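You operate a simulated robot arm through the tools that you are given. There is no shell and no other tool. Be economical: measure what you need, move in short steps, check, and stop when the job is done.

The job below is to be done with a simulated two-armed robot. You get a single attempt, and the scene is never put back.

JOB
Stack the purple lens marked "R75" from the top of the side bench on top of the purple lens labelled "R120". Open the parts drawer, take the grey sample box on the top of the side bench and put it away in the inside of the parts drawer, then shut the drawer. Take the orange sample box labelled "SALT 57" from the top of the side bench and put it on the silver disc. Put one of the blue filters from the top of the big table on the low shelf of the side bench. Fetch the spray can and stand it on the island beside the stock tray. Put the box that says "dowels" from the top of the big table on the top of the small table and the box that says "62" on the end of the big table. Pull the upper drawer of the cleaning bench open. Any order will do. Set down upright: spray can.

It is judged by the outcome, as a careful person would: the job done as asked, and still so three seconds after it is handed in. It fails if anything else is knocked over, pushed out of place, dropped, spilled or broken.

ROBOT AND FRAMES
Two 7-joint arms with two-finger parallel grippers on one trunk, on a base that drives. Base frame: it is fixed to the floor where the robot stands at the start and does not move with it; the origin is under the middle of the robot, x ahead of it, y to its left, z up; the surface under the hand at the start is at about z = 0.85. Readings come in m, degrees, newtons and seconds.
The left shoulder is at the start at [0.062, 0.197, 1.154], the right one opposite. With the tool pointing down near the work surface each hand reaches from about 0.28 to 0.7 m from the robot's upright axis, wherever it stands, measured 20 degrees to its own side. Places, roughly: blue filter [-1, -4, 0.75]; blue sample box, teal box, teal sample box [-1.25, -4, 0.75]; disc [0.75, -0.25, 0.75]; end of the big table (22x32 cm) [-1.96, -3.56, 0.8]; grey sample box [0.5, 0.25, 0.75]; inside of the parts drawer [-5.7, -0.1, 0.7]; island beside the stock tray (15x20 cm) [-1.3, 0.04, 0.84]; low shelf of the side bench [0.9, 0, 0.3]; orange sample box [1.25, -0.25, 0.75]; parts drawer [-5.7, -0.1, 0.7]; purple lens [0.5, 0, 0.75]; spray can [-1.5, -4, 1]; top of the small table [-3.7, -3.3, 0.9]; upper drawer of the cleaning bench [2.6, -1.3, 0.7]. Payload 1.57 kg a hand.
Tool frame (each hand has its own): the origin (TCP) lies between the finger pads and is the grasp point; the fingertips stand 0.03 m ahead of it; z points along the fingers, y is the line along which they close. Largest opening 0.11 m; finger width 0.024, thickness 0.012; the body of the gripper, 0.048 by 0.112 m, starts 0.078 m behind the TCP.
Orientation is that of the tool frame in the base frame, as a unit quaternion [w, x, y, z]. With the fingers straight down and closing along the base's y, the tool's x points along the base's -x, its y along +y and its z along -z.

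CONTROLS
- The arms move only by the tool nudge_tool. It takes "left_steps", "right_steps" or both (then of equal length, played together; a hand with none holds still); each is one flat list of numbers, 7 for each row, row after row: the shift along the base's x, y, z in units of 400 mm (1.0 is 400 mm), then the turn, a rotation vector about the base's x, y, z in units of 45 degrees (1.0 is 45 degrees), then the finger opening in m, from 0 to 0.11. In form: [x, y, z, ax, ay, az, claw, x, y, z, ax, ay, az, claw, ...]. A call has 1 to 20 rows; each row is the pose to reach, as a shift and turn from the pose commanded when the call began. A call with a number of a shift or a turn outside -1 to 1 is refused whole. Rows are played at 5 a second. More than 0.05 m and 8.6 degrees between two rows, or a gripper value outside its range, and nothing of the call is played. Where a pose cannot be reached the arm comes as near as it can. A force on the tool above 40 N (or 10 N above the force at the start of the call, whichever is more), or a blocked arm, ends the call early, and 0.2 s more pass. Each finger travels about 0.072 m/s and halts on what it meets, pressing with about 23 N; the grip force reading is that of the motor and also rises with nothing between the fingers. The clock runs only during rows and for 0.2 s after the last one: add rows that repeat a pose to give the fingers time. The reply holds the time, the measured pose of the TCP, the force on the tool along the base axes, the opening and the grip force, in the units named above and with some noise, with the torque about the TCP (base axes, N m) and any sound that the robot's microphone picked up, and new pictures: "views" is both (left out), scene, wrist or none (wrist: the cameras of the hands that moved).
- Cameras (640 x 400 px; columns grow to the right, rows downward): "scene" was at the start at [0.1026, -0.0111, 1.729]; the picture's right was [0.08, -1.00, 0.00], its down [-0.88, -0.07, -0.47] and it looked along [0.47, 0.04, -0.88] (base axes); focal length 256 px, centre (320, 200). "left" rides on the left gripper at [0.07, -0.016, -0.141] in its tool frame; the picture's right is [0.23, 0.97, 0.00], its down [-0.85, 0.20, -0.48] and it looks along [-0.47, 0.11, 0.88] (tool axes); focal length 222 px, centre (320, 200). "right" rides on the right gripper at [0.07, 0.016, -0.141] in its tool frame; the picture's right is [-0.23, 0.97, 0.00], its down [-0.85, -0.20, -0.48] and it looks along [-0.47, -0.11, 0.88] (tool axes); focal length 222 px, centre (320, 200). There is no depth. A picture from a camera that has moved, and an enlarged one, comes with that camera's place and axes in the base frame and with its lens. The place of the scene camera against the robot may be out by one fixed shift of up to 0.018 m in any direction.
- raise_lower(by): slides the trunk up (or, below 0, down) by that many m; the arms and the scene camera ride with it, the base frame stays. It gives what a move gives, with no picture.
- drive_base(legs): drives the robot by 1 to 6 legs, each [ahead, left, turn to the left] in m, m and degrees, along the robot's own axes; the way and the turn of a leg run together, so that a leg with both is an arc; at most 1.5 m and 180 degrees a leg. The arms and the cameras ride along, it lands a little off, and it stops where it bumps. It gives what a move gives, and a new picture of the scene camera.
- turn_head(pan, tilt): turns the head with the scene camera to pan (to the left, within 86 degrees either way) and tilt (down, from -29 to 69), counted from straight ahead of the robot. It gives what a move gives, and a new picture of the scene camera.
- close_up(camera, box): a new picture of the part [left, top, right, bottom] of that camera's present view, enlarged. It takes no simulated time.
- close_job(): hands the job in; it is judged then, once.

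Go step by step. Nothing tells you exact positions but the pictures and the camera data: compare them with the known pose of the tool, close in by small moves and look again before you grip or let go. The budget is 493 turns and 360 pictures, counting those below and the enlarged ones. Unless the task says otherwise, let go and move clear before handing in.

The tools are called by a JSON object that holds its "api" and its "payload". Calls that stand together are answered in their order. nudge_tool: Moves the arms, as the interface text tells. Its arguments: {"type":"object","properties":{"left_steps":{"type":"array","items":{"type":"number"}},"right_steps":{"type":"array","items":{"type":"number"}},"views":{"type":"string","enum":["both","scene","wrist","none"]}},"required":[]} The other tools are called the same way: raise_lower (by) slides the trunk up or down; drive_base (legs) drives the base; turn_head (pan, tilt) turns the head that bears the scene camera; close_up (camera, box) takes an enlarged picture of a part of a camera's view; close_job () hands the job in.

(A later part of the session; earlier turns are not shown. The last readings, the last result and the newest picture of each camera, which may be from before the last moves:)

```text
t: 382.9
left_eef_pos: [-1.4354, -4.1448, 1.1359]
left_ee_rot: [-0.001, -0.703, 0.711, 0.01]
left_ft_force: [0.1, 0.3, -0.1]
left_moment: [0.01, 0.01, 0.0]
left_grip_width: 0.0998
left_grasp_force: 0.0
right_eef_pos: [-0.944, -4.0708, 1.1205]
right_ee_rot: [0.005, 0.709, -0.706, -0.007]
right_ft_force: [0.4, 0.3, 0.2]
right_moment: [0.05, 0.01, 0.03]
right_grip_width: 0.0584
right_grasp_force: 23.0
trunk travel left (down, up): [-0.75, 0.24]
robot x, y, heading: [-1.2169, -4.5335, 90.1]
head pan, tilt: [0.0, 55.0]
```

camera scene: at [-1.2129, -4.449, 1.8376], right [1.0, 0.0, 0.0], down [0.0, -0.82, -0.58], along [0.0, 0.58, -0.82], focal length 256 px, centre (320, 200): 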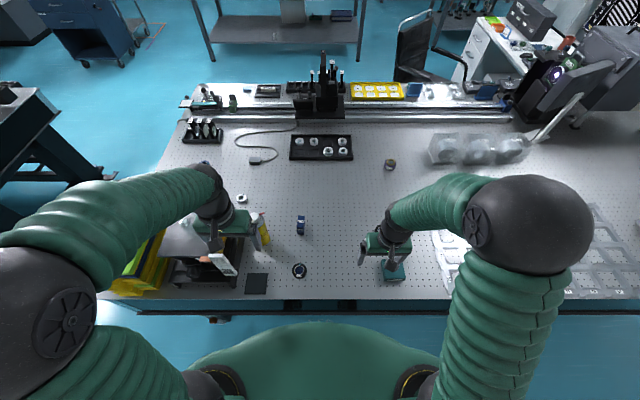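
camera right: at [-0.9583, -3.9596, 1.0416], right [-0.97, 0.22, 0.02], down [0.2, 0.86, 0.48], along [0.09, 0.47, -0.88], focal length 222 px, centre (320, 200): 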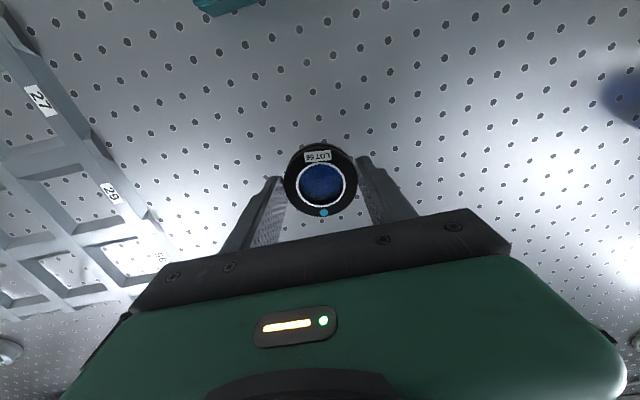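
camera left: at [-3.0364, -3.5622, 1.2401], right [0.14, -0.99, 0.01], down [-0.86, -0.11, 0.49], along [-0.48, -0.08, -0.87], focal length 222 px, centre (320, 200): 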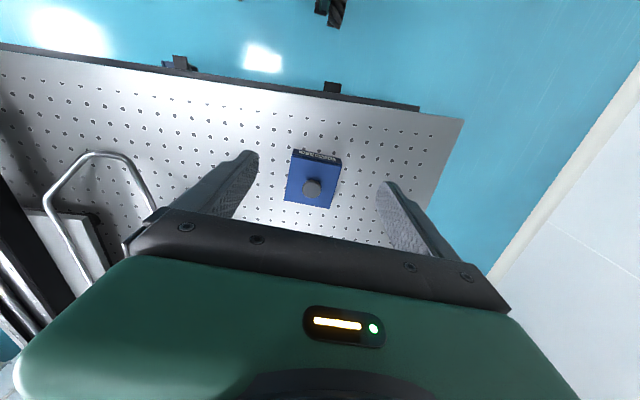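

Left hand: rotate −45° (to avoid the can's red nozzle) and move nearer.

{"api": "nudge_tool", "payload": {"left_steps": [0, 0.05, 0.02, 0, 0, -0.17, 0.1, 0, 0.12, 0.03, 0, 0, -0.34, 0.1, -0.02, 0.19, 0.03, 0, 0, -0.51, 0.1, -0.03, 0.26, 0.03, 0, 0, -0.68, 0.1, -0.04, 0.33, 0.03, 0, 0, -0.85, 0.1, -0.04, 0.38, 0.03, 0, 0, -1.0, 0.1], "views": "both"}}

```text
t: 384.3
left_eef_pos: [-1.4507, -3.9888, 1.1474]
left_ee_rot: [0.002, -0.377, 0.926, 0.008]
left_ft_force: [0.2, 0.8, -0.3]
left_moment: [-0.02, 0.03, -0.01]
left_grip_width: 0.1001
left_grasp_force: 0.0
right_eef_pos: [-0.945, -4.0687, 1.1187]
right_ee_rot: [0.004, 0.709, -0.705, -0.006]
right_ft_force: [0.1, 0.2, -1.0]
right_moment: [-0.03, 0.01, 0.03]
right_grip_width: 0.0585
right_grasp_force: 23.2
trunk travel left (down, up): [-0.75, 0.24]
robot x, y, heading: [-1.2189, -4.5288, 90.0]
head pan, tilt: [0.0, 55.0]
camera scene: at [-1.2142, -4.4395, 1.737], right [1.0, 0.0, 0.0], down [0.0, -0.82, -0.57], along [0.0, 0.57, -0.82], focal length 256 px, centre (320, 200)
camera left: at [-1.4902, -4.0519, 1.2881], right [-0.84, 0.54, 0.01], down [0.47, 0.73, 0.49], along [0.26, 0.42, -0.87], focal length 222 px, centre (320, 200)
```

scene: 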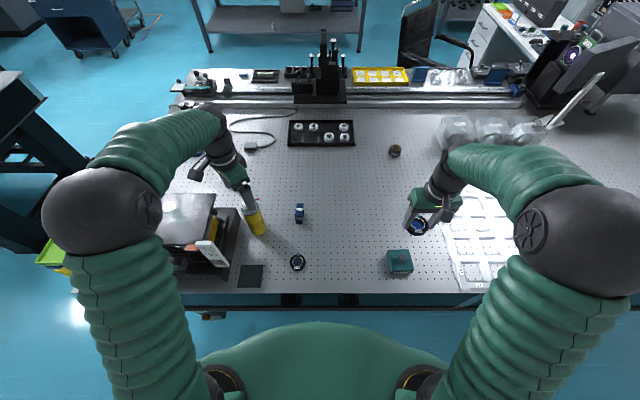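
left: 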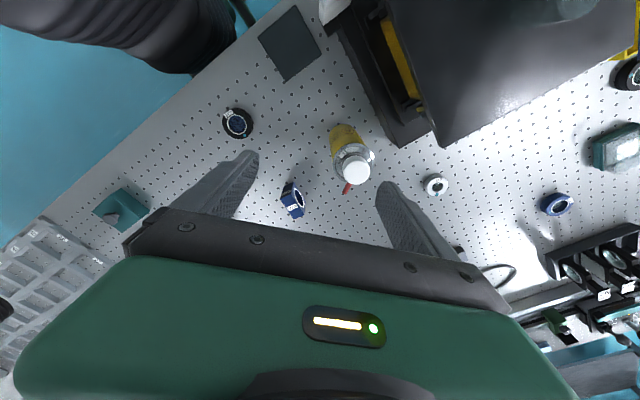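

Can axis at [−1.470, −3.915], cap top ≈0.975. Move over it and descend partway.

{"api": "nudge_tool", "payload": {"left_steps": [-0.024, 0.09, 0, 0, 0, 0, 0.1, -0.048, 0.185, 0, 0, 0, 0, 0.1, -0.048, 0.185, -0.11, 0, 0, 0, 0.1, -0.048, 0.185, -0.22, 0, 0, 0, 0.1, -0.048, 0.185, -0.33, 0, 0, 0, 0.1, -0.048, 0.185, -0.42, 0, 0, 0, 0.1], "views": "wrist"}}

```text
t: 385.7
left_eef_pos: [-1.47, -3.9145, 0.9785]
left_ee_rot: [0.002, -0.38, 0.925, 0.008]
left_ft_force: [-0.3, -1.3, 0.5]
left_moment: [-0.01, 0.01, 0.01]
left_grip_width: 0.0999
left_grasp_force: 0.0
right_eef_pos: [-0.9437, -4.0691, 1.1189]
right_ee_rot: [0.005, 0.709, -0.705, -0.006]
right_ft_force: [-1.2, 0.7, -0.9]
right_moment: [0.02, -0.01, 0.02]
right_grip_width: 0.0583
right_grasp_force: 23.1
trunk travel left (down, up): [-0.75, 0.24]
robot x, y, heading: [-1.2134, -4.5316, 90.1]
head pan, tilt: [0.0, 55.0]
camera left: at [-1.5089, -3.9782, 1.1191], right [-0.84, 0.54, 0.01], down [0.47, 0.73, 0.49], along [0.26, 0.42, -0.87], focal length 222 px, centre (320, 200)
```

left: 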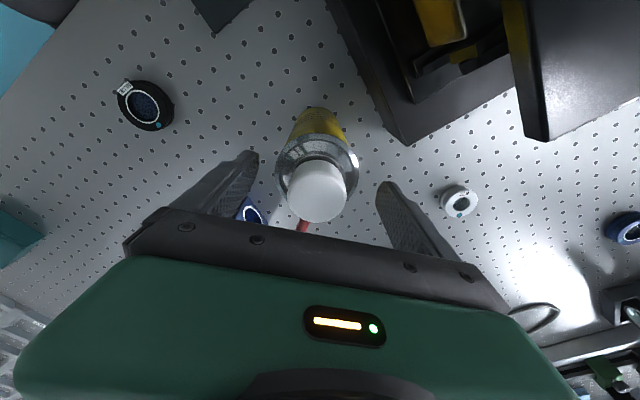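

Centred on the cap. Descend and grip.

{"api": "nudge_tool", "payload": {"left_steps": [0.005, 0, -0.06, 0, 0, 0, 0.1, 0.005, 0, -0.12, 0, 0, 0, 0.1, 0.005, 0, -0.16, 0, 0, 0, 0.1, 0.005, 0, -0.16, 0, 0, 0, 0.08, 0.005, 0, -0.16, 0, 0, 0, 0.06, 0.005, 0, -0.16, 0, 0, 0, 0.04, 0.005, 0, -0.16, 0, 0, 0, 0.035], "views": "wrist"}}

```text
t: 387.3
left_eef_pos: [-1.4658, -3.9177, 0.9167]
left_ee_rot: [0.003, -0.379, 0.925, 0.008]
left_ft_force: [0.7, -0.9, 8.9]
left_moment: [-0.46, -0.29, 0.02]
left_grip_width: 0.0615
left_grasp_force: 23.2
right_eef_pos: [-0.9439, -4.07, 1.1188]
right_ee_rot: [0.005, 0.709, -0.705, -0.008]
right_ft_force: [-0.8, 0.2, -0.7]
right_moment: [-0.01, -0.01, 0.01]
right_grip_width: 0.0584
right_grasp_force: 22.7
trunk travel left (down, up): [-0.75, 0.24]
robot x, y, heading: [-1.2181, -4.5292, 90.0]
head pan, tilt: [0.0, 55.0]
heard: click
camera left: at [-1.5049, -3.9808, 1.0559], right [-0.84, 0.54, 0.01], down [0.47, 0.73, 0.49], along [0.25, 0.42, -0.87], focal length 222 px, centre (320, 200)
```

left: 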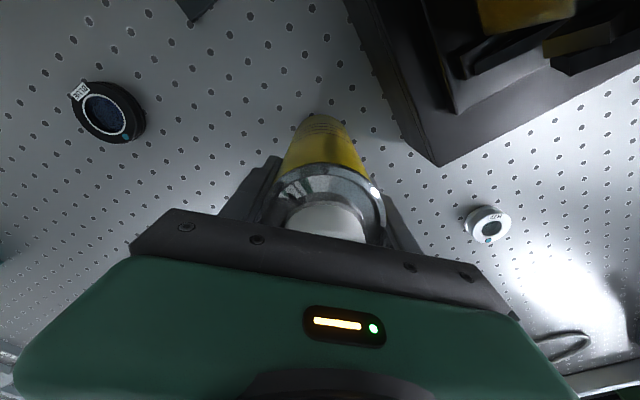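

Gripped at 61.5 mm (the palm just touched the cap). Lift.

{"api": "nudge_tool", "payload": {"left_steps": [0, 0, 0.03, 0, 0, 0, 0.035, 0, 0, 0.1, 0, 0, 0, 0.035, 0, 0, 0.2, 0, 0, 0, 0.035, 0, -0.02, 0.3, 0, 0, 0, 0.035, 0.02, -0.06, 0.4, 0, 0, 0, 0.035, 0.04, -0.12, 0.48, 0, 0, 0, 0.035, 0.06, -0.2, 0.54, 0, 0, 0, 0.035, 0.06, -0.3, 0.57, 0, 0, 0, 0.035], "views": "both"}}

```text
t: 389.1
left_eef_pos: [-1.4446, -4.0383, 1.1437]
left_ee_rot: [0.004, -0.379, 0.925, 0.009]
left_ft_force: [0.9, -1.2, -2.5]
left_moment: [0.03, -0.01, 0.0]
left_grip_width: 0.0615
left_grasp_force: 23.3
right_eef_pos: [-0.9438, -4.0714, 1.1205]
right_ee_rot: [0.005, 0.708, -0.706, -0.008]
right_ft_force: [-0.4, 0.2, -0.1]
right_moment: [-0.01, -0.03, 0.01]
right_grip_width: 0.0585
right_grasp_force: 23.0
trunk travel left (down, up): [-0.75, 0.24]
robot x, y, heading: [-1.2175, -4.5342, 90.0]
head pan, tilt: [0.0, 55.0]
camera scene: at [-1.2137, -4.4447, 1.7373], right [1.0, 0.0, 0.0], down [0.0, -0.82, -0.57], along [0.0, 0.57, -0.82], focal length 256 px, centre (320, 200)
camera left: at [-1.483, -4.1028, 1.2841], right [-0.84, 0.54, 0.01], down [0.47, 0.73, 0.49], along [0.26, 0.42, -0.87], focal length 222 px, centre (320, 200)
```

scene: 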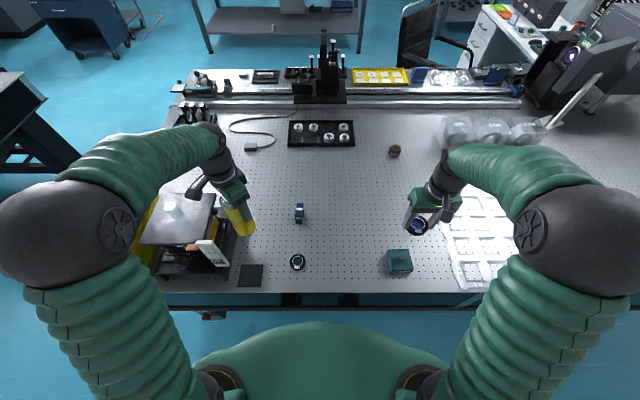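
left: 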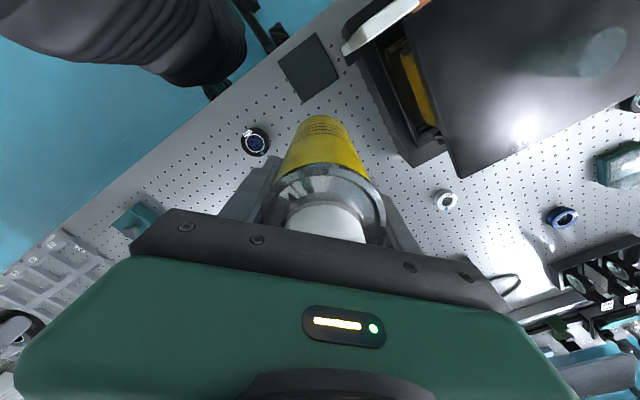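

Can held. Raise the trunk 0.2 m for clearance.

{"api": "raise_lower", "payload": {"by": 0.2}}

```text
t: 391.2
left_eef_pos: [-1.4446, -4.0354, 1.3415]
left_ee_rot: [0.003, -0.379, 0.925, 0.008]
left_ft_force: [0.6, -0.5, -2.4]
left_moment: [-0.01, 0.0, 0.0]
left_grip_width: 0.0614
left_grasp_force: 22.4
right_eef_pos: [-0.9441, -4.0692, 1.319]
right_ee_rot: [0.005, 0.709, -0.705, -0.006]
right_ft_force: [-0.5, 0.1, -1.2]
right_moment: [-0.02, 0.02, 0.02]
right_grip_width: 0.0586
right_grasp_force: 23.2
trunk travel left (down, up): [-0.95, 0.04]
robot x, y, heading: [-1.219, -4.5332, 90.2]
head pan, tilt: [0.0, 55.0]
```

Drive out: back, along behind the table, and up the passage.

{"api": "drive_base", "payload": {"legs": [[-0.13, 0, 0], [0, 1.33, 0]]}}

{"api": "drive_base", "payload": {"legs": [[1.5, 0, 0], [1.5, 0, 0]]}}

```text
t: 398.8
left_eef_pos: [-2.7783, -4.1987, 1.3431]
left_ee_rot: [0.002, -0.392, 0.92, 0.009]
left_ft_force: [-0.2, -0.2, -2.2]
left_moment: [-0.01, 0.02, 0.01]
left_grip_width: 0.0611
left_grasp_force: 23.0
right_eef_pos: [-2.2781, -4.2167, 1.3181]
right_ee_rot: [0.006, 0.719, -0.695, -0.007]
right_ft_force: [1.1, -0.4, -0.6]
right_moment: [0.01, 0.01, 0.02]
right_grip_width: 0.0581
right_grasp_force: 22.8
trunk travel left (down, up): [-0.95, 0.04]
robot x, y, heading: [-2.5373, -4.6897, 91.7]
head pan, tilt: [0.0, 55.0]
camera scene: at [-2.5365, -4.5966, 1.937], right [1.0, 0.03, 0.0], down [0.02, -0.82, -0.57], along [-0.02, 0.57, -0.82], focal length 256 px, centre (320, 200)
```

scene: 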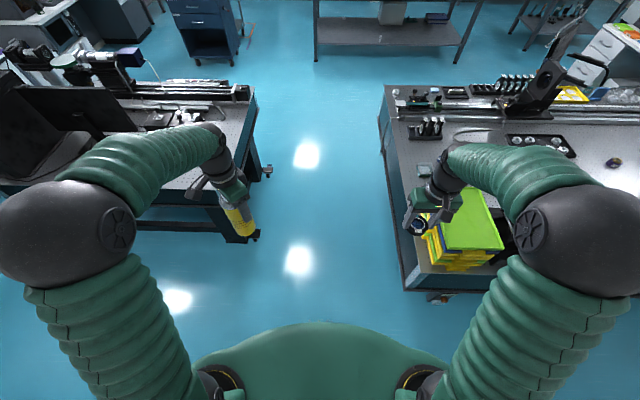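

```text
t: 413.3
left_eef_pos: [-2.9546, -1.2088, 1.344]
left_ee_rot: [0.002, -0.414, 0.91, 0.009]
left_ft_force: [0.8, 0.1, -3.2]
left_moment: [0.02, -0.01, -0.02]
left_grip_width: 0.0611
left_grasp_force: 23.4
right_eef_pos: [-2.4528, -1.2008, 1.3205]
right_ee_rot: [0.006, 0.736, -0.677, -0.007]
right_ft_force: [0.0, -0.2, -1.3]
right_moment: [0.01, 0.01, 0.01]
right_grip_width: 0.0581
right_grasp_force: 23.2
trunk travel left (down, up): [-0.95, 0.04]
robot x, y, heading: [-2.6958, -1.6821, 94.5]
head pan, tilt: [0.0, 55.0]
camera scene: at [-2.6937, -1.5922, 1.9371], right [1.0, 0.08, 0.0], down [0.07, -0.82, -0.57], along [-0.05, 0.57, -0.82], focal length 256 px, centre (320, 200)
```

scene: 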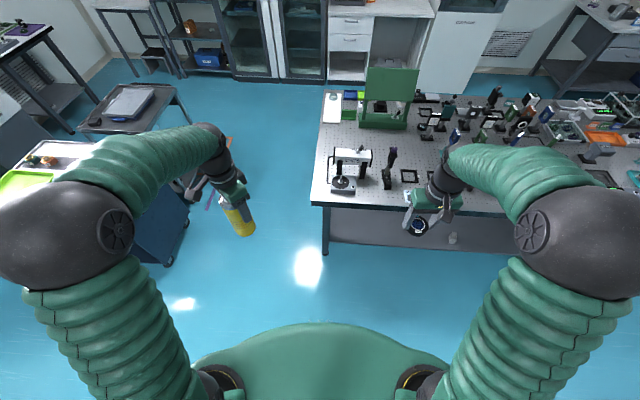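

Now along the island's front toward the start area.

{"api": "drive_base", "payload": {"legs": [[0, 0, -4.5], [0.15, -1.3, 0], [0, -1.25, 0]]}}

```text
t: 426.3
left_eef_pos: [-0.3425, -1.0423, 1.3431]
left_ee_rot: [0.004, -0.374, 0.927, 0.009]
left_ft_force: [0.7, 1.0, -2.0]
left_moment: [0.05, 0.0, 0.0]
left_grip_width: 0.0612
left_grasp_force: 22.7
right_eef_pos: [0.1587, -1.0806, 1.3211]
right_ee_rot: [-0.003, -0.706, 0.709, 0.007]
right_ft_force: [0.2, 0.7, -0.5]
right_moment: [0.0, -0.01, 0.03]
right_grip_width: 0.0579
right_grasp_force: 23.0
trunk travel left (down, up): [-0.95, 0.04]
robot x, y, heading: [-0.1189, -1.5388, 89.6]
head pan, tilt: [0.0, 55.0]
camera scene: at [-0.116, -1.4463, 1.937], right [1.0, -0.01, 0.0], down [-0.01, -0.82, -0.57], along [0.01, 0.57, -0.82], focal length 256 px, centre (320, 200)
```

scene: 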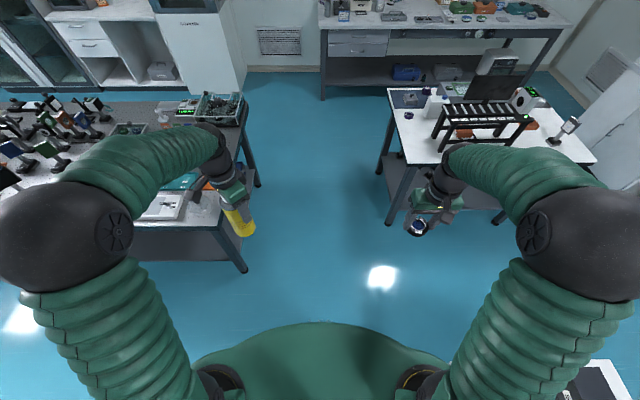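

Forward between island and bench, then turn round to face the island's back side.

{"api": "drive_base", "payload": {"legs": [[1.15, 0.03, 0], [1.05, 0, 0]]}}

{"api": "drive_base", "payload": {"legs": [[0, 0, 90], [0, 0, 90]]}}

```text
t: 437.2
left_eef_pos: [-0.271, 1.165, 1.3451]
left_ee_rot: [0.003, -0.358, 0.934, 0.01]
left_ft_force: [-0.5, 0.4, -3.4]
left_moment: [-0.01, 0.04, -0.01]
left_grip_width: 0.0612
left_grasp_force: 22.8
right_eef_pos: [0.2277, 1.1109, 1.3214]
right_ee_rot: [-0.004, -0.693, 0.721, 0.009]
right_ft_force: [0.1, -0.2, -0.7]
right_moment: [0.0, 0.0, -0.02]
right_grip_width: 0.0581
right_grasp_force: 23.2
trunk travel left (down, up): [-0.95, 0.04]
robot x, y, heading: [-0.0731, 0.6703, 87.6]
head pan, tilt: [0.0, 55.0]
camera scene: at [-0.0581, 0.7559, 1.9372], right [1.0, -0.04, 0.0], down [-0.04, -0.82, -0.57], along [0.02, 0.57, -0.82], focal length 256 px, centre (320, 200)
```

scene: 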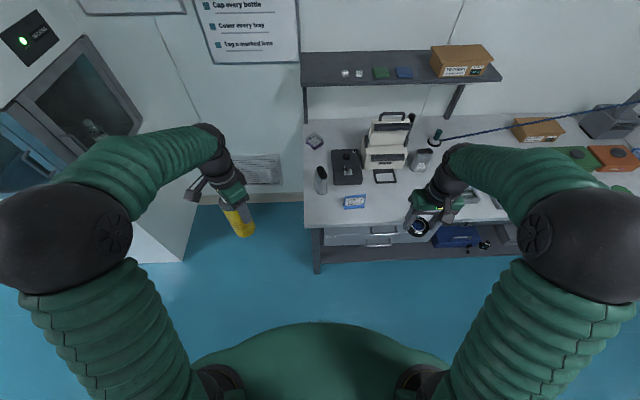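

```text
t: 445.3
left_eef_pos: [0.1482, 0.178, 1.3456]
left_ee_rot: [0.011, 0.929, 0.371, -0.003]
left_ft_force: [-0.2, 0.2, -2.6]
left_moment: [-0.01, 0.03, 0.01]
left_grip_width: 0.0611
left_grasp_force: 23.2
right_eef_pos: [-0.3504, 0.2166, 1.3211]
right_ee_rot: [0.008, 0.711, 0.703, 0.003]
right_ft_force: [0.1, -0.1, -1.2]
right_moment: [0.01, 0.01, 0.01]
right_grip_width: 0.0582
right_grasp_force: 23.1
trunk travel left (down, up): [-0.95, 0.04]
robot x, y, heading: [-0.0648, 0.6672, -90.6]
head pan, tilt: [0.0, 55.0]
camera scene: at [-0.0655, 0.5446, 1.937], right [-1.0, 0.01, 0.0], down [0.01, 0.82, -0.57], along [-0.01, -0.57, -0.82], focal length 256 px, centre (320, 200)
```

scene: 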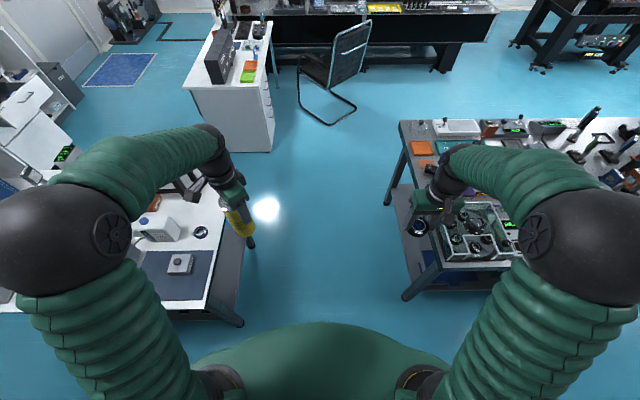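

Strafe along the island's back side.

{"api": "drive_base", "payload": {"legs": [[0, -1.38, 0.6]]}}

```text
t: 452.2
left_eef_pos: [-1.2194, 0.1978, 1.3456]
left_ee_rot: [0.01, 0.928, 0.372, -0.004]
left_ft_force: [-0.1, -0.3, -2.1]
left_moment: [-0.05, 0.0, 0.0]
left_grip_width: 0.061
left_grasp_force: 23.0
right_eef_pos: [-1.7203, 0.237, 1.3224]
right_ee_rot: [0.008, 0.71, 0.705, 0.003]
right_ft_force: [-0.5, 0.2, -0.7]
right_moment: [-0.01, 0.01, 0.03]
right_grip_width: 0.0579
right_grasp_force: 22.9
trunk travel left (down, up): [-0.95, 0.04]
robot x, y, heading: [-1.4401, 0.6874, -90.8]
head pan, tilt: [0.0, 55.0]
camera scene: at [-1.434, 0.5631, 1.937], right [-1.0, 0.01, 0.0], down [0.01, 0.82, -0.57], along [-0.01, -0.57, -0.82], focal length 256 px, centre (320, 200)
```

scene: 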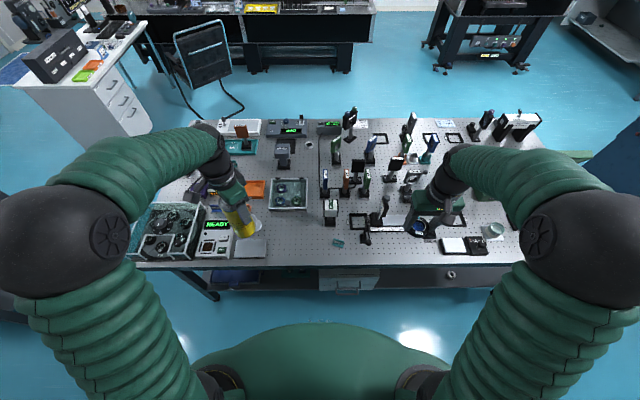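

{"api": "close_up", "payload": {"camera": "scene", "box": [190, 160, 390, 275]}}

```text
3.20 times, centred on (290, 218) of scene
camera zoom: at [-1.434, 0.5631, 1.937], right [-1.0, 0.01, 0.0], down [0.01, 0.82, -0.57], along [-0.01, -0.57, -0.82], focal length 820 px, centre (416, 144)
```

zoom: 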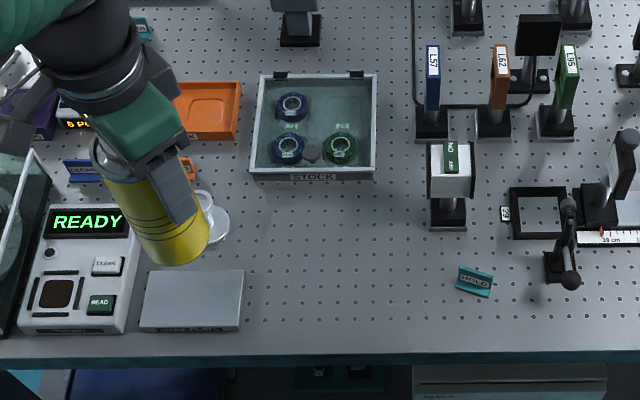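

The STOCK tray and the free spot beside it are clear. Move the can horizontally above [−1.30, 0.045].

{"api": "nudge_tool", "payload": {"left_steps": [-0.05, -0.09, 0, 0, 0, 0, 0.035, -0.1, -0.19, 0, 0, 0, 0, 0.035, -0.15, -0.29, 0, 0, 0, 0, 0.035, -0.2, -0.38, 0, 0, 0, 0, 0.035, -0.2, -0.38, 0, 0, 0, 0, 0.035], "views": "none"}}

```text
t: 453.4
left_eef_pos: [-1.3014, 0.0469, 1.3452]
left_ee_rot: [0.011, 0.928, 0.372, -0.004]
left_ft_force: [0.0, -0.1, -2.8]
left_moment: [0.01, 0.01, -0.01]
left_grip_width: 0.0611
left_grasp_force: 23.4
right_eef_pos: [-1.7231, 0.2377, 1.323]
right_ee_rot: [0.009, 0.71, 0.704, 0.004]
right_ft_force: [0.2, -0.1, -0.6]
right_moment: [0.01, -0.01, 0.01]
right_grip_width: 0.0581
right_grasp_force: 23.0
trunk travel left (down, up): [-0.95, 0.04]
robot x, y, heading: [-1.4408, 0.688, -90.7]
head pan, tilt: [0.0, 55.0]
```

{"api": "raise_lower", "payload": {"by": -0.2}}

{"api": "close_up", "payload": {"camera": "scene", "box": [210, 150, 410, 290]}}

{"api": "close_up", "payload": {"camera": "left", "box": [0, 0, 639, 399]}}

```text
t: 455.6
left_eef_pos: [-1.3025, 0.0474, 1.1449]
left_ee_rot: [0.012, 0.928, 0.373, -0.004]
left_ft_force: [0.7, 0.3, -3.7]
left_moment: [0.01, -0.02, -0.02]
left_grip_width: 0.0616
left_grasp_force: 22.7
right_eef_pos: [-1.7238, 0.239, 1.1225]
right_ee_rot: [0.009, 0.71, 0.704, 0.003]
right_ft_force: [0.1, -0.4, -1.2]
right_moment: [0.0, 0.03, 0.01]
right_grip_width: 0.0581
right_grasp_force: 22.8
trunk travel left (down, up): [-0.75, 0.24]
robot x, y, heading: [-1.4419, 0.6886, -90.7]
head pan, tilt: [0.0, 55.0]
```

```text
2.86 times, centred on (310, 220) of scene
camera zoom: at [-1.4378, 0.5627, 1.737], right [-1.0, 0.01, 0.0], down [0.01, 0.82, -0.57], along [-0.01, -0.57, -0.82], focal length 733 px, centre (349, 143)
```

zoom: 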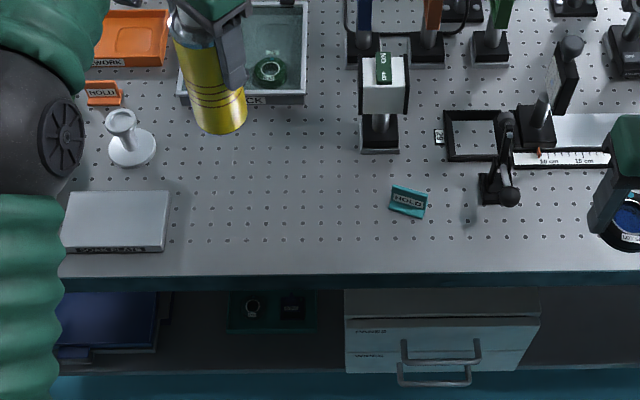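

```text
1.00 times, centred on (320, 200) of left (not enlarged: the box is as wide or as high as the picture)
camera zoom: at [-1.2639, 0.1101, 1.2852], right [0.84, -0.55, 0.01], down [-0.48, -0.72, 0.5], along [-0.26, -0.42, -0.87], focal length 222 px, centre (320, 200)
```

zoom: 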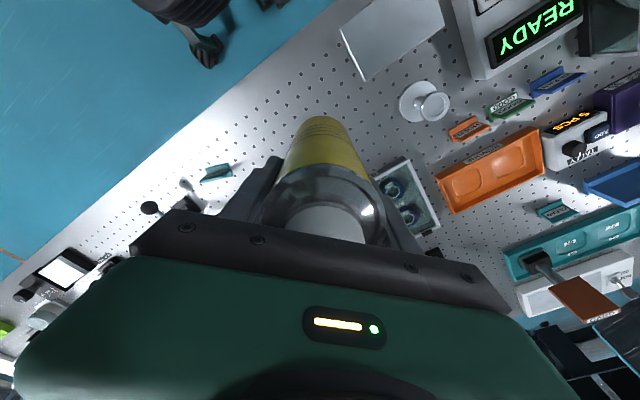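

The spot beneath is free. Descend to near the surface.

{"api": "nudge_tool", "payload": {"left_steps": [0, 0, -0.11, 0, 0, 0, 0.035, 0, 0, -0.22, 0, 0, 0, 0.035, 0, 0, -0.32, 0, 0, 0, 0.035, 0, 0, -0.4, 0, 0, 0, 0.035, 0, 0, -0.44, 0, 0, 0, 0.035], "views": "none"}}

```text
t: 456.8
left_eef_pos: [-1.3016, 0.0466, 0.9677]
left_ee_rot: [0.012, 0.928, 0.373, -0.004]
left_ft_force: [-0.3, 0.0, -2.7]
left_moment: [-0.04, 0.06, 0.01]
left_grip_width: 0.0612
left_grasp_force: 22.8
right_eef_pos: [-1.7233, 0.238, 1.1233]
right_ee_rot: [0.009, 0.709, 0.705, 0.003]
right_ft_force: [0.0, -0.6, -1.0]
right_moment: [0.01, -0.01, -0.02]
right_grip_width: 0.0581
right_grasp_force: 22.9
trunk travel left (down, up): [-0.75, 0.24]
robot x, y, heading: [-1.4391, 0.6876, -90.7]
head pan, tilt: [0.0, 55.0]
```

{"api": "nudge_tool", "payload": {"left_steps": [0, 0, -0.01, 0, 0, 0, 0.035, 0, 0, -0.018, 0, 0, 0, 0.035, 0, 0, -0.024, 0, 0, 0, 0.035], "views": "none"}}

```text
t: 457.6
left_eef_pos: [-1.302, 0.0468, 0.9647]
left_ee_rot: [0.015, 0.928, 0.372, -0.005]
left_ft_force: [1.7, -4.6, 36.3]
left_moment: [0.5, 0.16, 0.1]
left_grip_width: 0.061
left_grasp_force: 23.1
right_eef_pos: [-1.7241, 0.2421, 1.1254]
right_ee_rot: [0.011, 0.709, 0.705, 0.002]
right_ft_force: [-0.2, -0.5, -1.4]
right_moment: [0.03, -0.02, -0.03]
right_grip_width: 0.0581
right_grasp_force: 22.9
trunk travel left (down, up): [-0.75, 0.24]
robot x, y, heading: [-1.4396, 0.6863, -90.6]
head pan, tilt: [0.0, 55.0]
```

Firm contact. Ease off and open, then rise straight up.

{"api": "nudge_tool", "payload": {"left_steps": [0, 0, 0.018, 0, 0, 0, 0.035, 0, 0, 0.02, 0, 0, 0, 0.063, 0, 0, 0.02, 0, 0, 0, 0.08, 0, 0, 0.02, 0, 0, 0, 0.1, 0, 0, 0.02, 0, 0, 0, 0.1, 0, 0, 0.1, 0, 0, 0, 0.1, 0, 0, 0.2, 0, 0, 0, 0.1, 0, 0, 0.32, 0, 0, 0, 0.1, 0, 0, 0.44, 0, 0, 0, 0.1], "views": "both"}}

```text
t: 459.6
left_eef_pos: [-1.3019, 0.0476, 1.1364]
left_ee_rot: [0.012, 0.928, 0.372, -0.003]
left_ft_force: [0.1, 0.2, -0.6]
left_moment: [-0.01, 0.01, 0.0]
left_grip_width: 0.0999
left_grasp_force: 0.1
right_eef_pos: [-1.7233, 0.2391, 1.1223]
right_ee_rot: [0.01, 0.71, 0.704, 0.002]
right_ft_force: [-0.9, -0.7, -0.8]
right_moment: [-0.02, 0.02, 0.0]
right_grip_width: 0.058
right_grasp_force: 23.2
trunk travel left (down, up): [-0.75, 0.24]
robot x, y, heading: [-1.4414, 0.6855, -90.7]
head pan, tilt: [0.0, 55.0]
camera scene: at [-1.4382, 0.5646, 1.7371], right [-1.0, 0.01, 0.0], down [0.01, 0.82, -0.57], along [-0.01, -0.57, -0.82], focal length 256 px, centre (320, 200)
camera left: at [-1.2632, 0.111, 1.2768], right [0.84, -0.55, 0.01], down [-0.48, -0.72, 0.5], along [-0.26, -0.42, -0.87], focal length 222 px, centre (320, 200)
```

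scene: 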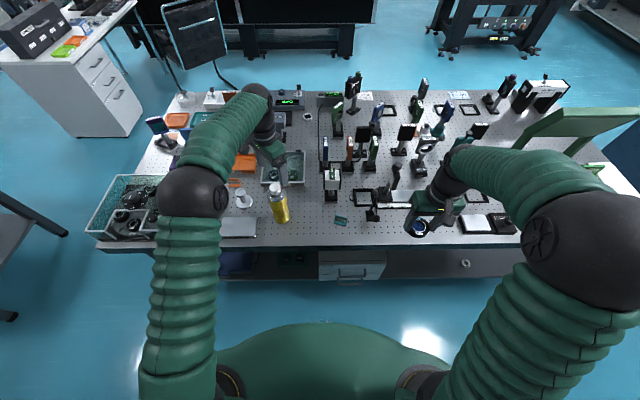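
left: 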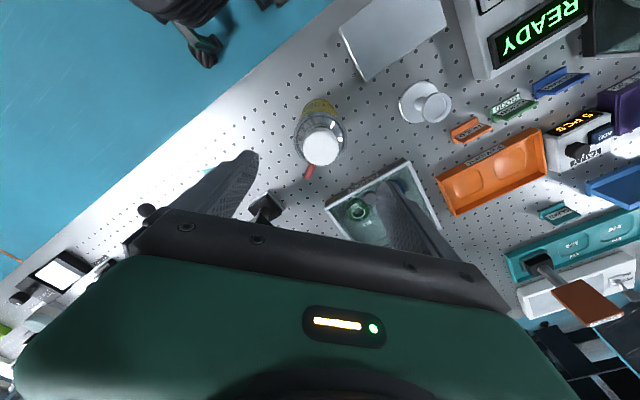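

The spray can stands upright beside the stock tray. Retract the left hand.

{"api": "nudge_tool", "payload": {"left_steps": [0.02, 0.06, 0.05, 0, 0, 0.15, 0.1, 0.04, 0.13, 0.1, 0, 0, 0.32, 0.1, 0.06, 0.2, 0.14, 0, 0, 0.49, 0.1, 0.08, 0.28, 0.17, 0, 0, 0.66, 0.1, 0.1, 0.36, 0.2, 0, 0, 0.83, 0.1, 0.12, 0.44, 0.22, 0, 0, 1.0, 0.1], "views": "none"}}

```text
t: 461.0
left_eef_pos: [-1.256, 0.2255, 1.2232]
left_ee_rot: [0.012, 0.714, 0.7, 0.0]
left_ft_force: [-0.2, 0.2, -0.6]
left_moment: [0.0, -0.01, 0.03]
left_grip_width: 0.0998
left_grasp_force: 0.1
right_eef_pos: [-1.7228, 0.2411, 1.124]
right_ee_rot: [0.01, 0.71, 0.704, 0.002]
right_ft_force: [0.5, 0.7, -1.0]
right_moment: [0.0, 0.0, -0.02]
right_grip_width: 0.0582
right_grasp_force: 23.0
trunk travel left (down, up): [-0.75, 0.24]
robot x, y, heading: [-1.4397, 0.6861, -90.8]
head pan, tilt: [0.0, 55.0]
```

{"api": "drive_base", "payload": {"legs": [[-0.16, 0, 0.8], [0, 1.2, 0], [0, 1.25, 0]]}}

{"api": "turn_head", "payload": {"pan": 0, "tilt": 45}}

```text
t: 473.9
left_eef_pos: [1.1884, 0.3996, 1.2236]
left_ee_rot: [0.013, 0.703, 0.712, 0.002]
left_ft_force: [-0.5, 0.2, 0.2]
left_moment: [-0.02, 0.0, -0.04]
left_grip_width: 0.1
left_grasp_force: 0.0
right_eef_pos: [0.7204, 0.3996, 1.1228]
right_ee_rot: [0.01, 0.697, 0.717, 0.004]
right_ft_force: [0.5, -0.2, -0.9]
right_moment: [0.01, -0.03, 0.0]
right_grip_width: 0.0581
right_grasp_force: 22.8
trunk travel left (down, up): [-0.75, 0.24]
robot x, y, heading: [0.9885, 0.856, -88.8]
head pan, tilt: [0.0, 55.0]
camera scene: at [0.9922, 0.7341, 1.7371], right [-1.0, -0.02, 0.0], down [-0.02, 0.82, -0.57], along [0.02, -0.57, -0.82], focal length 256 px, centre (320, 200)
```

scene: 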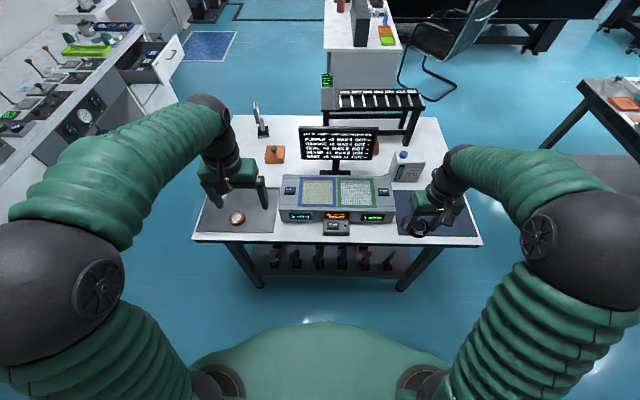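

```text
t: 474.6
left_eef_pos: [1.1908, 0.4015, 1.2226]
left_ee_rot: [0.013, 0.703, 0.712, 0.002]
left_ft_force: [-1.1, -0.8, -0.4]
left_moment: [0.03, -0.02, -0.03]
left_grip_width: 0.0998
left_grasp_force: 0.1
right_eef_pos: [0.7221, 0.4005, 1.1228]
right_ee_rot: [0.009, 0.697, 0.717, 0.003]
right_ft_force: [0.1, -0.3, -0.1]
right_moment: [0.02, -0.02, -0.01]
right_grip_width: 0.0582
right_grasp_force: 22.8
trunk travel left (down, up): [-0.75, 0.24]
robot x, y, heading: [0.9872, 0.8567, -88.5]
head pan, tilt: [0.0, 45.0]
camera scene: at [0.9957, 0.7248, 1.7505], right [-1.0, -0.02, 0.0], down [-0.02, 0.71, -0.71], along [0.02, -0.7, -0.71], focal length 256 px, centre (320, 200)
```

scene: 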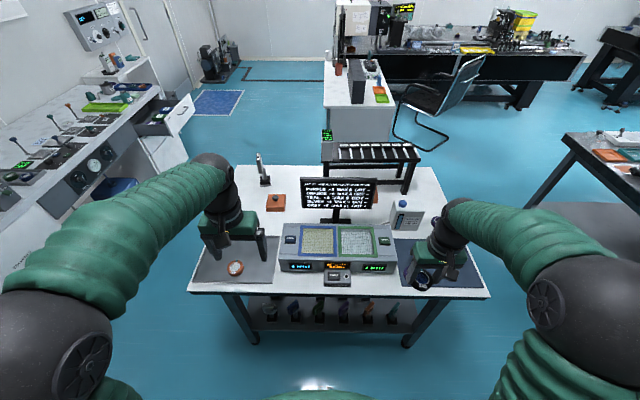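

The monitor shows text; I read it, then lower the trunk to view the low shelf.

{"api": "close_up", "payload": {"camera": "scene", "box": [295, 165, 385, 225]}}

{"api": "close_up", "payload": {"camera": "scene", "box": [220, 270, 440, 350]}}

```text
6.67 times, centred on (340, 195) of scene
camera zoom: at [0.9957, 0.7248, 1.7505], right [-1.0, -0.02, 0.0], down [-0.02, 0.71, -0.71], along [0.02, -0.7, -0.71], focal length 1709 px, centre (187, 233)
```

zoom: 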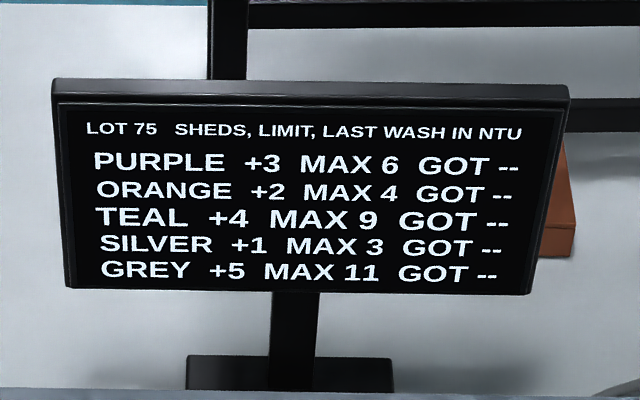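

```text
2.91 times, centred on (330, 310) of scene
camera zoom: at [0.9957, 0.7248, 1.7505], right [-1.0, -0.02, 0.0], down [-0.02, 0.71, -0.71], along [0.02, -0.7, -0.71], focal length 746 px, centre (291, -120)
```

zoom: 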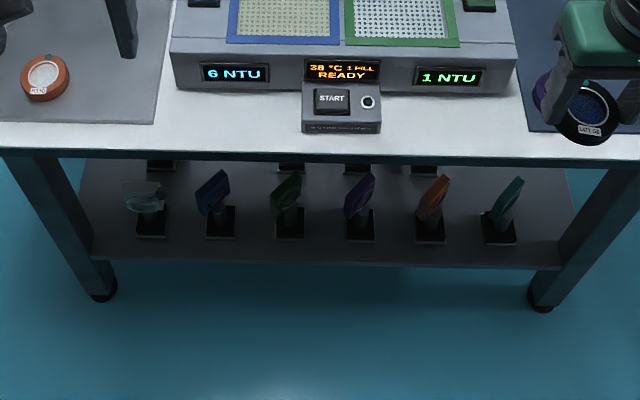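

The low shelf (z≈0.3) has a row of optics along this edge. I lower the trunk to see where it's free.

{"api": "raise_lower", "payload": {"by": -0.4}}

{"api": "raise_lower", "payload": {"by": -0.3}}

{"api": "turn_head", "payload": {"pan": 0, "tilt": 40}}

```text
t: 478.4
left_eef_pos: [1.1914, 0.4017, 0.8227]
left_ee_rot: [0.013, 0.703, 0.711, 0.001]
left_ft_force: [-1.0, 0.0, -0.3]
left_moment: [0.0, 0.03, -0.01]
left_grip_width: 0.0999
left_grasp_force: 0.1
right_eef_pos: [0.7243, 0.3999, 0.7224]
right_ee_rot: [0.01, 0.697, 0.717, 0.003]
right_ft_force: [-0.3, 0.2, -1.5]
right_moment: [-0.01, 0.01, -0.01]
right_grip_width: 0.058
right_grasp_force: 23.4
trunk travel left (down, up): [-0.35, 0.64]
robot x, y, heading: [0.9898, 0.8554, -88.5]
head pan, tilt: [0.0, 45.0]
```

```text
t: 481.4
left_eef_pos: [1.1908, 0.4011, 0.5234]
left_ee_rot: [0.013, 0.703, 0.711, 0.001]
left_ft_force: [-0.4, 0.9, 0.0]
left_moment: [0.02, -0.02, 0.01]
left_grip_width: 0.0999
left_grasp_force: 0.0
right_eef_pos: [0.7231, 0.4025, 0.4228]
right_ee_rot: [0.009, 0.697, 0.717, 0.002]
right_ft_force: [0.3, -1.0, -1.0]
right_moment: [-0.01, 0.02, 0.0]
right_grip_width: 0.0582
right_grasp_force: 22.6
trunk travel left (down, up): [-0.05, 0.94]
robot x, y, heading: [0.9856, 0.8544, -88.5]
head pan, tilt: [0.0, 45.0]
```

```text
t: 482.1
left_eef_pos: [1.1908, 0.401, 0.5222]
left_ee_rot: [0.013, 0.703, 0.711, 0.0]
left_ft_force: [0.7, -1.2, 1.1]
left_moment: [0.0, 0.02, 0.01]
left_grip_width: 0.0998
left_grasp_force: 0.1
right_eef_pos: [0.7234, 0.3999, 0.4234]
right_ee_rot: [0.01, 0.697, 0.717, 0.003]
right_ft_force: [0.5, 0.1, -1.5]
right_moment: [-0.01, 0.0, -0.04]
right_grip_width: 0.0579
right_grasp_force: 22.7
trunk travel left (down, up): [-0.05, 0.94]
robot x, y, heading: [0.9955, 0.8547, -88.7]
head pan, tilt: [0.0, 40.0]
camera scene: at [0.9963, 0.7228, 1.0577], right [-1.0, -0.02, 0.0], down [-0.01, 0.64, -0.76], along [0.02, -0.76, -0.64], focal length 256 px, centre (320, 200)
```

scene: 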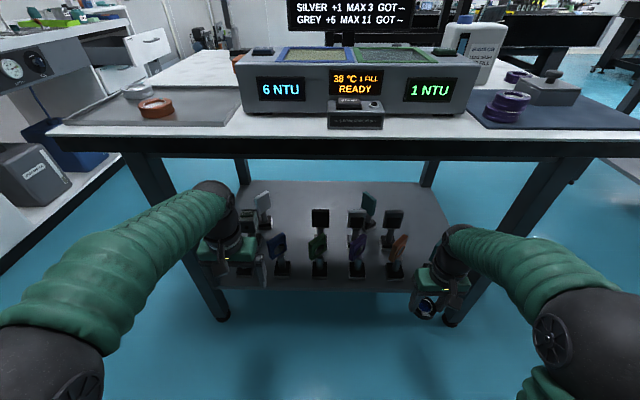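

{"api": "close_up", "payload": {"camera": "scene", "box": [180, 160, 500, 320]}}

```text
2.00 times, centred on (340, 240) of scene
camera zoom: at [0.9963, 0.7228, 1.0577], right [-1.0, -0.02, 0.0], down [-0.01, 0.64, -0.76], along [0.02, -0.76, -0.64], focal length 513 px, centre (280, 120)
```

zoom: 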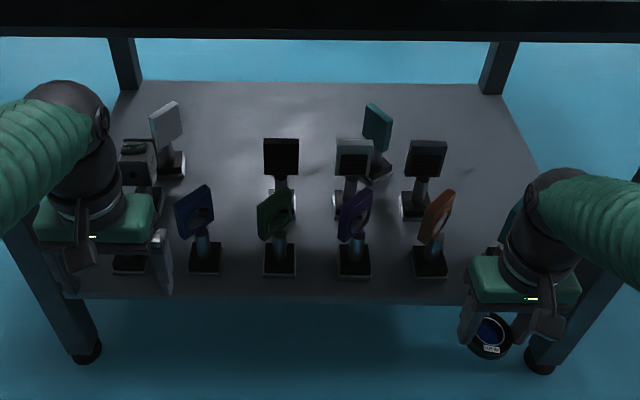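

The back half of the shelf (y≈−0.3…−0.05) is free, so I'll place the filter from the other side. Raise up and drive round the front.

{"api": "raise_lower", "payload": {"by": 0.4}}

{"api": "raise_lower", "payload": {"by": 0.35}}

{"api": "drive_base", "payload": {"legs": [[0, -1.25, -1.3], [0.2, 0, 0]]}}

```text
t: 485.9
left_eef_pos: [1.1898, 0.402, 0.9228]
left_ee_rot: [0.013, 0.703, 0.712, 0.001]
left_ft_force: [0.3, -0.7, 0.5]
left_moment: [-0.03, -0.02, -0.01]
left_grip_width: 0.0999
left_grasp_force: 0.1
right_eef_pos: [0.7232, 0.4004, 0.8234]
right_ee_rot: [0.01, 0.697, 0.717, 0.002]
right_ft_force: [-0.4, 0.6, -1.1]
right_moment: [0.0, 0.04, -0.03]
right_grip_width: 0.0579
right_grasp_force: 22.7
trunk travel left (down, up): [-0.45, 0.54]
robot x, y, heading: [0.9867, 0.8545, -88.5]
head pan, tilt: [0.0, 40.0]
```

```text
t: 489.3
left_eef_pos: [1.1901, 0.4012, 1.2724]
left_ee_rot: [0.013, 0.703, 0.711, 0.001]
left_ft_force: [-0.2, 0.0, 0.7]
left_moment: [0.02, 0.0, 0.01]
left_grip_width: 0.1001
left_grasp_force: 0.0
right_eef_pos: [0.7229, 0.4002, 1.1734]
right_ee_rot: [0.009, 0.697, 0.717, 0.003]
right_ft_force: [0.5, -0.2, -0.8]
right_moment: [0.02, 0.04, 0.02]
right_grip_width: 0.0579
right_grasp_force: 23.0
trunk travel left (down, up): [-0.8, 0.19]
robot x, y, heading: [0.9908, 0.855, -88.8]
head pan, tilt: [0.0, 40.0]
```

```text
t: 496.9
left_eef_pos: [-0.0927, 0.1909, 1.2759]
left_ee_rot: [0.014, 0.713, 0.701, -0.001]
left_ft_force: [-0.1, -0.6, 0.2]
left_moment: [0.01, 0.0, 0.01]
left_grip_width: 0.1004
left_grasp_force: 0.0
right_eef_pos: [-0.5599, 0.2031, 1.175]
right_ee_rot: [0.012, 0.707, 0.707, 0.001]
right_ft_force: [0.1, 0.7, -0.8]
right_moment: [-0.01, -0.04, 0.02]
right_grip_width: 0.0582
right_grasp_force: 23.4
trunk travel left (down, up): [-0.8, 0.19]
robot x, y, heading: [-0.2778, 0.6455, -90.3]
head pan, tilt: [0.0, 40.0]
camera scene: at [-0.2776, 0.5193, 1.8083], right [-1.0, 0.01, 0.0], down [0.0, 0.64, -0.77], along [0.0, -0.77, -0.64], focal length 256 px, centre (320, 200)
```

scene: 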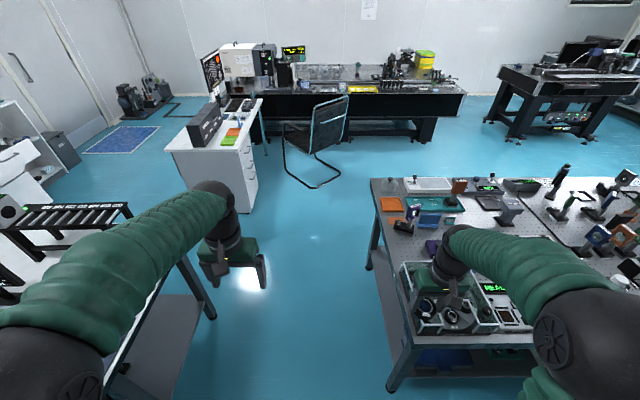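

{"api": "drive_base", "payload": {"legs": [[0, 0, 90], [0, 0, 90.3], [0, -0.2, 0]]}}

{"api": "drive_base", "payload": {"legs": [[-1.48, 0, 0], [0, -0.88, 0]]}}

```text
t: 506.1
left_eef_pos: [-0.2692, 1.1058, 1.2722]
left_ee_rot: [0.001, -0.696, 0.718, 0.012]
left_ft_force: [-0.2, 0.3, -0.3]
left_moment: [0.0, -0.04, 0.01]
left_grip_width: 0.1
left_grasp_force: 0.1
right_eef_pos: [0.1993, 1.0855, 1.1742]
right_ee_rot: [0.001, -0.701, 0.713, 0.007]
right_ft_force: [-0.2, -0.2, -0.4]
right_moment: [-0.03, -0.01, 0.03]
right_grip_width: 0.058
right_grasp_force: 23.3
trunk travel left (down, up): [-0.8, 0.19]
robot x, y, heading: [-0.0795, 0.6418, 88.7]
head pan, tilt: [0.0, 40.0]
camera scene: at [-0.0828, 0.7452, 1.8077], right [1.0, -0.02, 0.01], down [-0.01, -0.64, -0.76], along [0.02, 0.76, -0.64], focal length 256 px, centre (320, 200)
```

scene: 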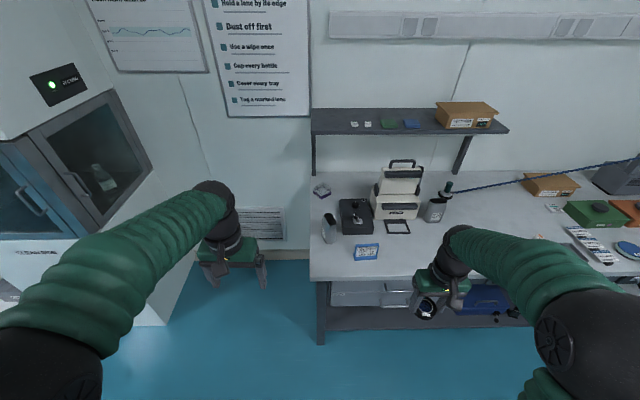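

```text
t: 517.9
left_eef_pos: [0.5957, -0.4166, 1.2737]
left_ee_rot: [0.0, -0.694, 0.72, 0.012]
left_ft_force: [-0.5, -0.9, -0.6]
left_moment: [0.02, 0.02, 0.03]
left_grip_width: 0.0998
left_grasp_force: 0.1
right_eef_pos: [1.0639, -0.4404, 1.1751]
right_ee_rot: [0.0, -0.699, 0.715, 0.009]
right_ft_force: [-0.3, -0.1, -0.7]
right_moment: [-0.01, 0.01, 0.02]
right_grip_width: 0.0581
right_grasp_force: 23.0
trunk travel left (down, up): [-0.8, 0.19]
robot x, y, heading: [0.7814, -0.8802, 88.3]
head pan, tilt: [0.0, 40.0]
camera scene: at [0.7815, -0.7779, 1.8078], right [1.0, -0.03, 0.0], down [-0.01, -0.64, -0.76], along [0.02, 0.76, -0.64], focal length 256 px, centre (320, 200)
```

scene: 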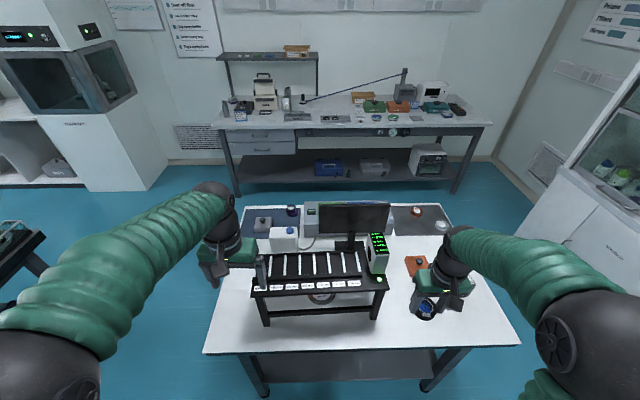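

Retract both hands clear of the bench edge before lowering.

{"api": "nudge_tool", "payload": {"left_steps": [0, -0.09, 0, 0, 0, 0, 0.1, 0, -0.18, 0, 0, 0, 0, 0.1, 0, -0.27, 0, 0, 0, 0, 0.1, 0, -0.34, 0, 0, 0, 0, 0.1], "right_steps": [0, -0.09, 0, 0, 0, 0, 0.04, 0, -0.18, 0, 0, 0, 0, 0.04, 0, -0.27, 0, 0, 0, 0, 0.04, 0, -0.34, 0, 0, 0, 0, 0.04], "views": "scene"}}

{"api": "close_up", "payload": {"camera": "scene", "box": [240, 210, 440, 330]}}

```text
t: 518.9
left_eef_pos: [0.5991, -0.557, 1.275]
left_ee_rot: [0.002, -0.694, 0.72, 0.014]
left_ft_force: [0.7, 0.0, 0.3]
left_moment: [0.01, 0.0, -0.05]
left_grip_width: 0.1
left_grasp_force: 0.0
right_eef_pos: [1.0653, -0.5793, 1.1764]
right_ee_rot: [0.0, -0.7, 0.714, 0.011]
right_ft_force: [0.0, 0.6, -0.4]
right_moment: [0.0, -0.02, 0.02]
right_grip_width: 0.0581
right_grasp_force: 23.0
trunk travel left (down, up): [-0.8, 0.19]
robot x, y, heading: [0.7784, -0.8808, 88.6]
head pan, tilt: [0.0, 40.0]
camera scene: at [0.785, -0.7838, 1.8082], right [1.0, -0.03, 0.0], down [-0.02, -0.64, -0.77], along [0.02, 0.77, -0.64], focal length 256 px, centre (320, 200)
```

scene: 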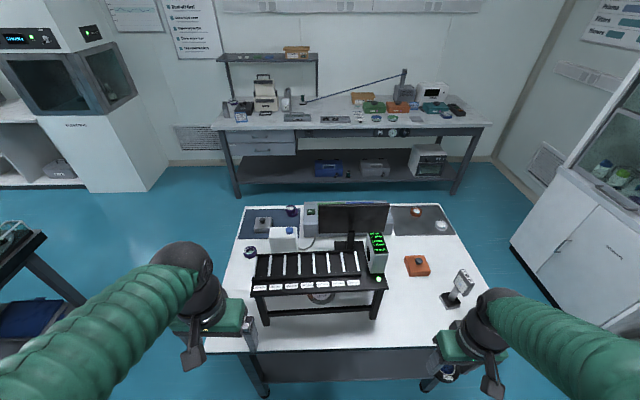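

```text
3.20 times, centred on (340, 270) of scene
camera zoom: at [0.785, -0.7838, 1.8082], right [1.0, -0.03, 0.0], down [-0.02, -0.64, -0.77], along [0.02, 0.77, -0.64], focal length 820 px, centre (256, -24)
```

zoom: 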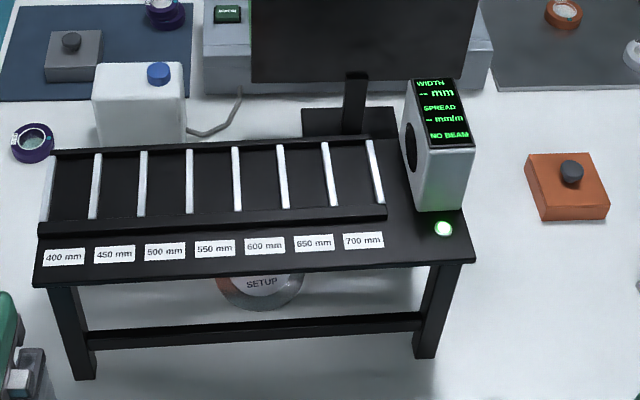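

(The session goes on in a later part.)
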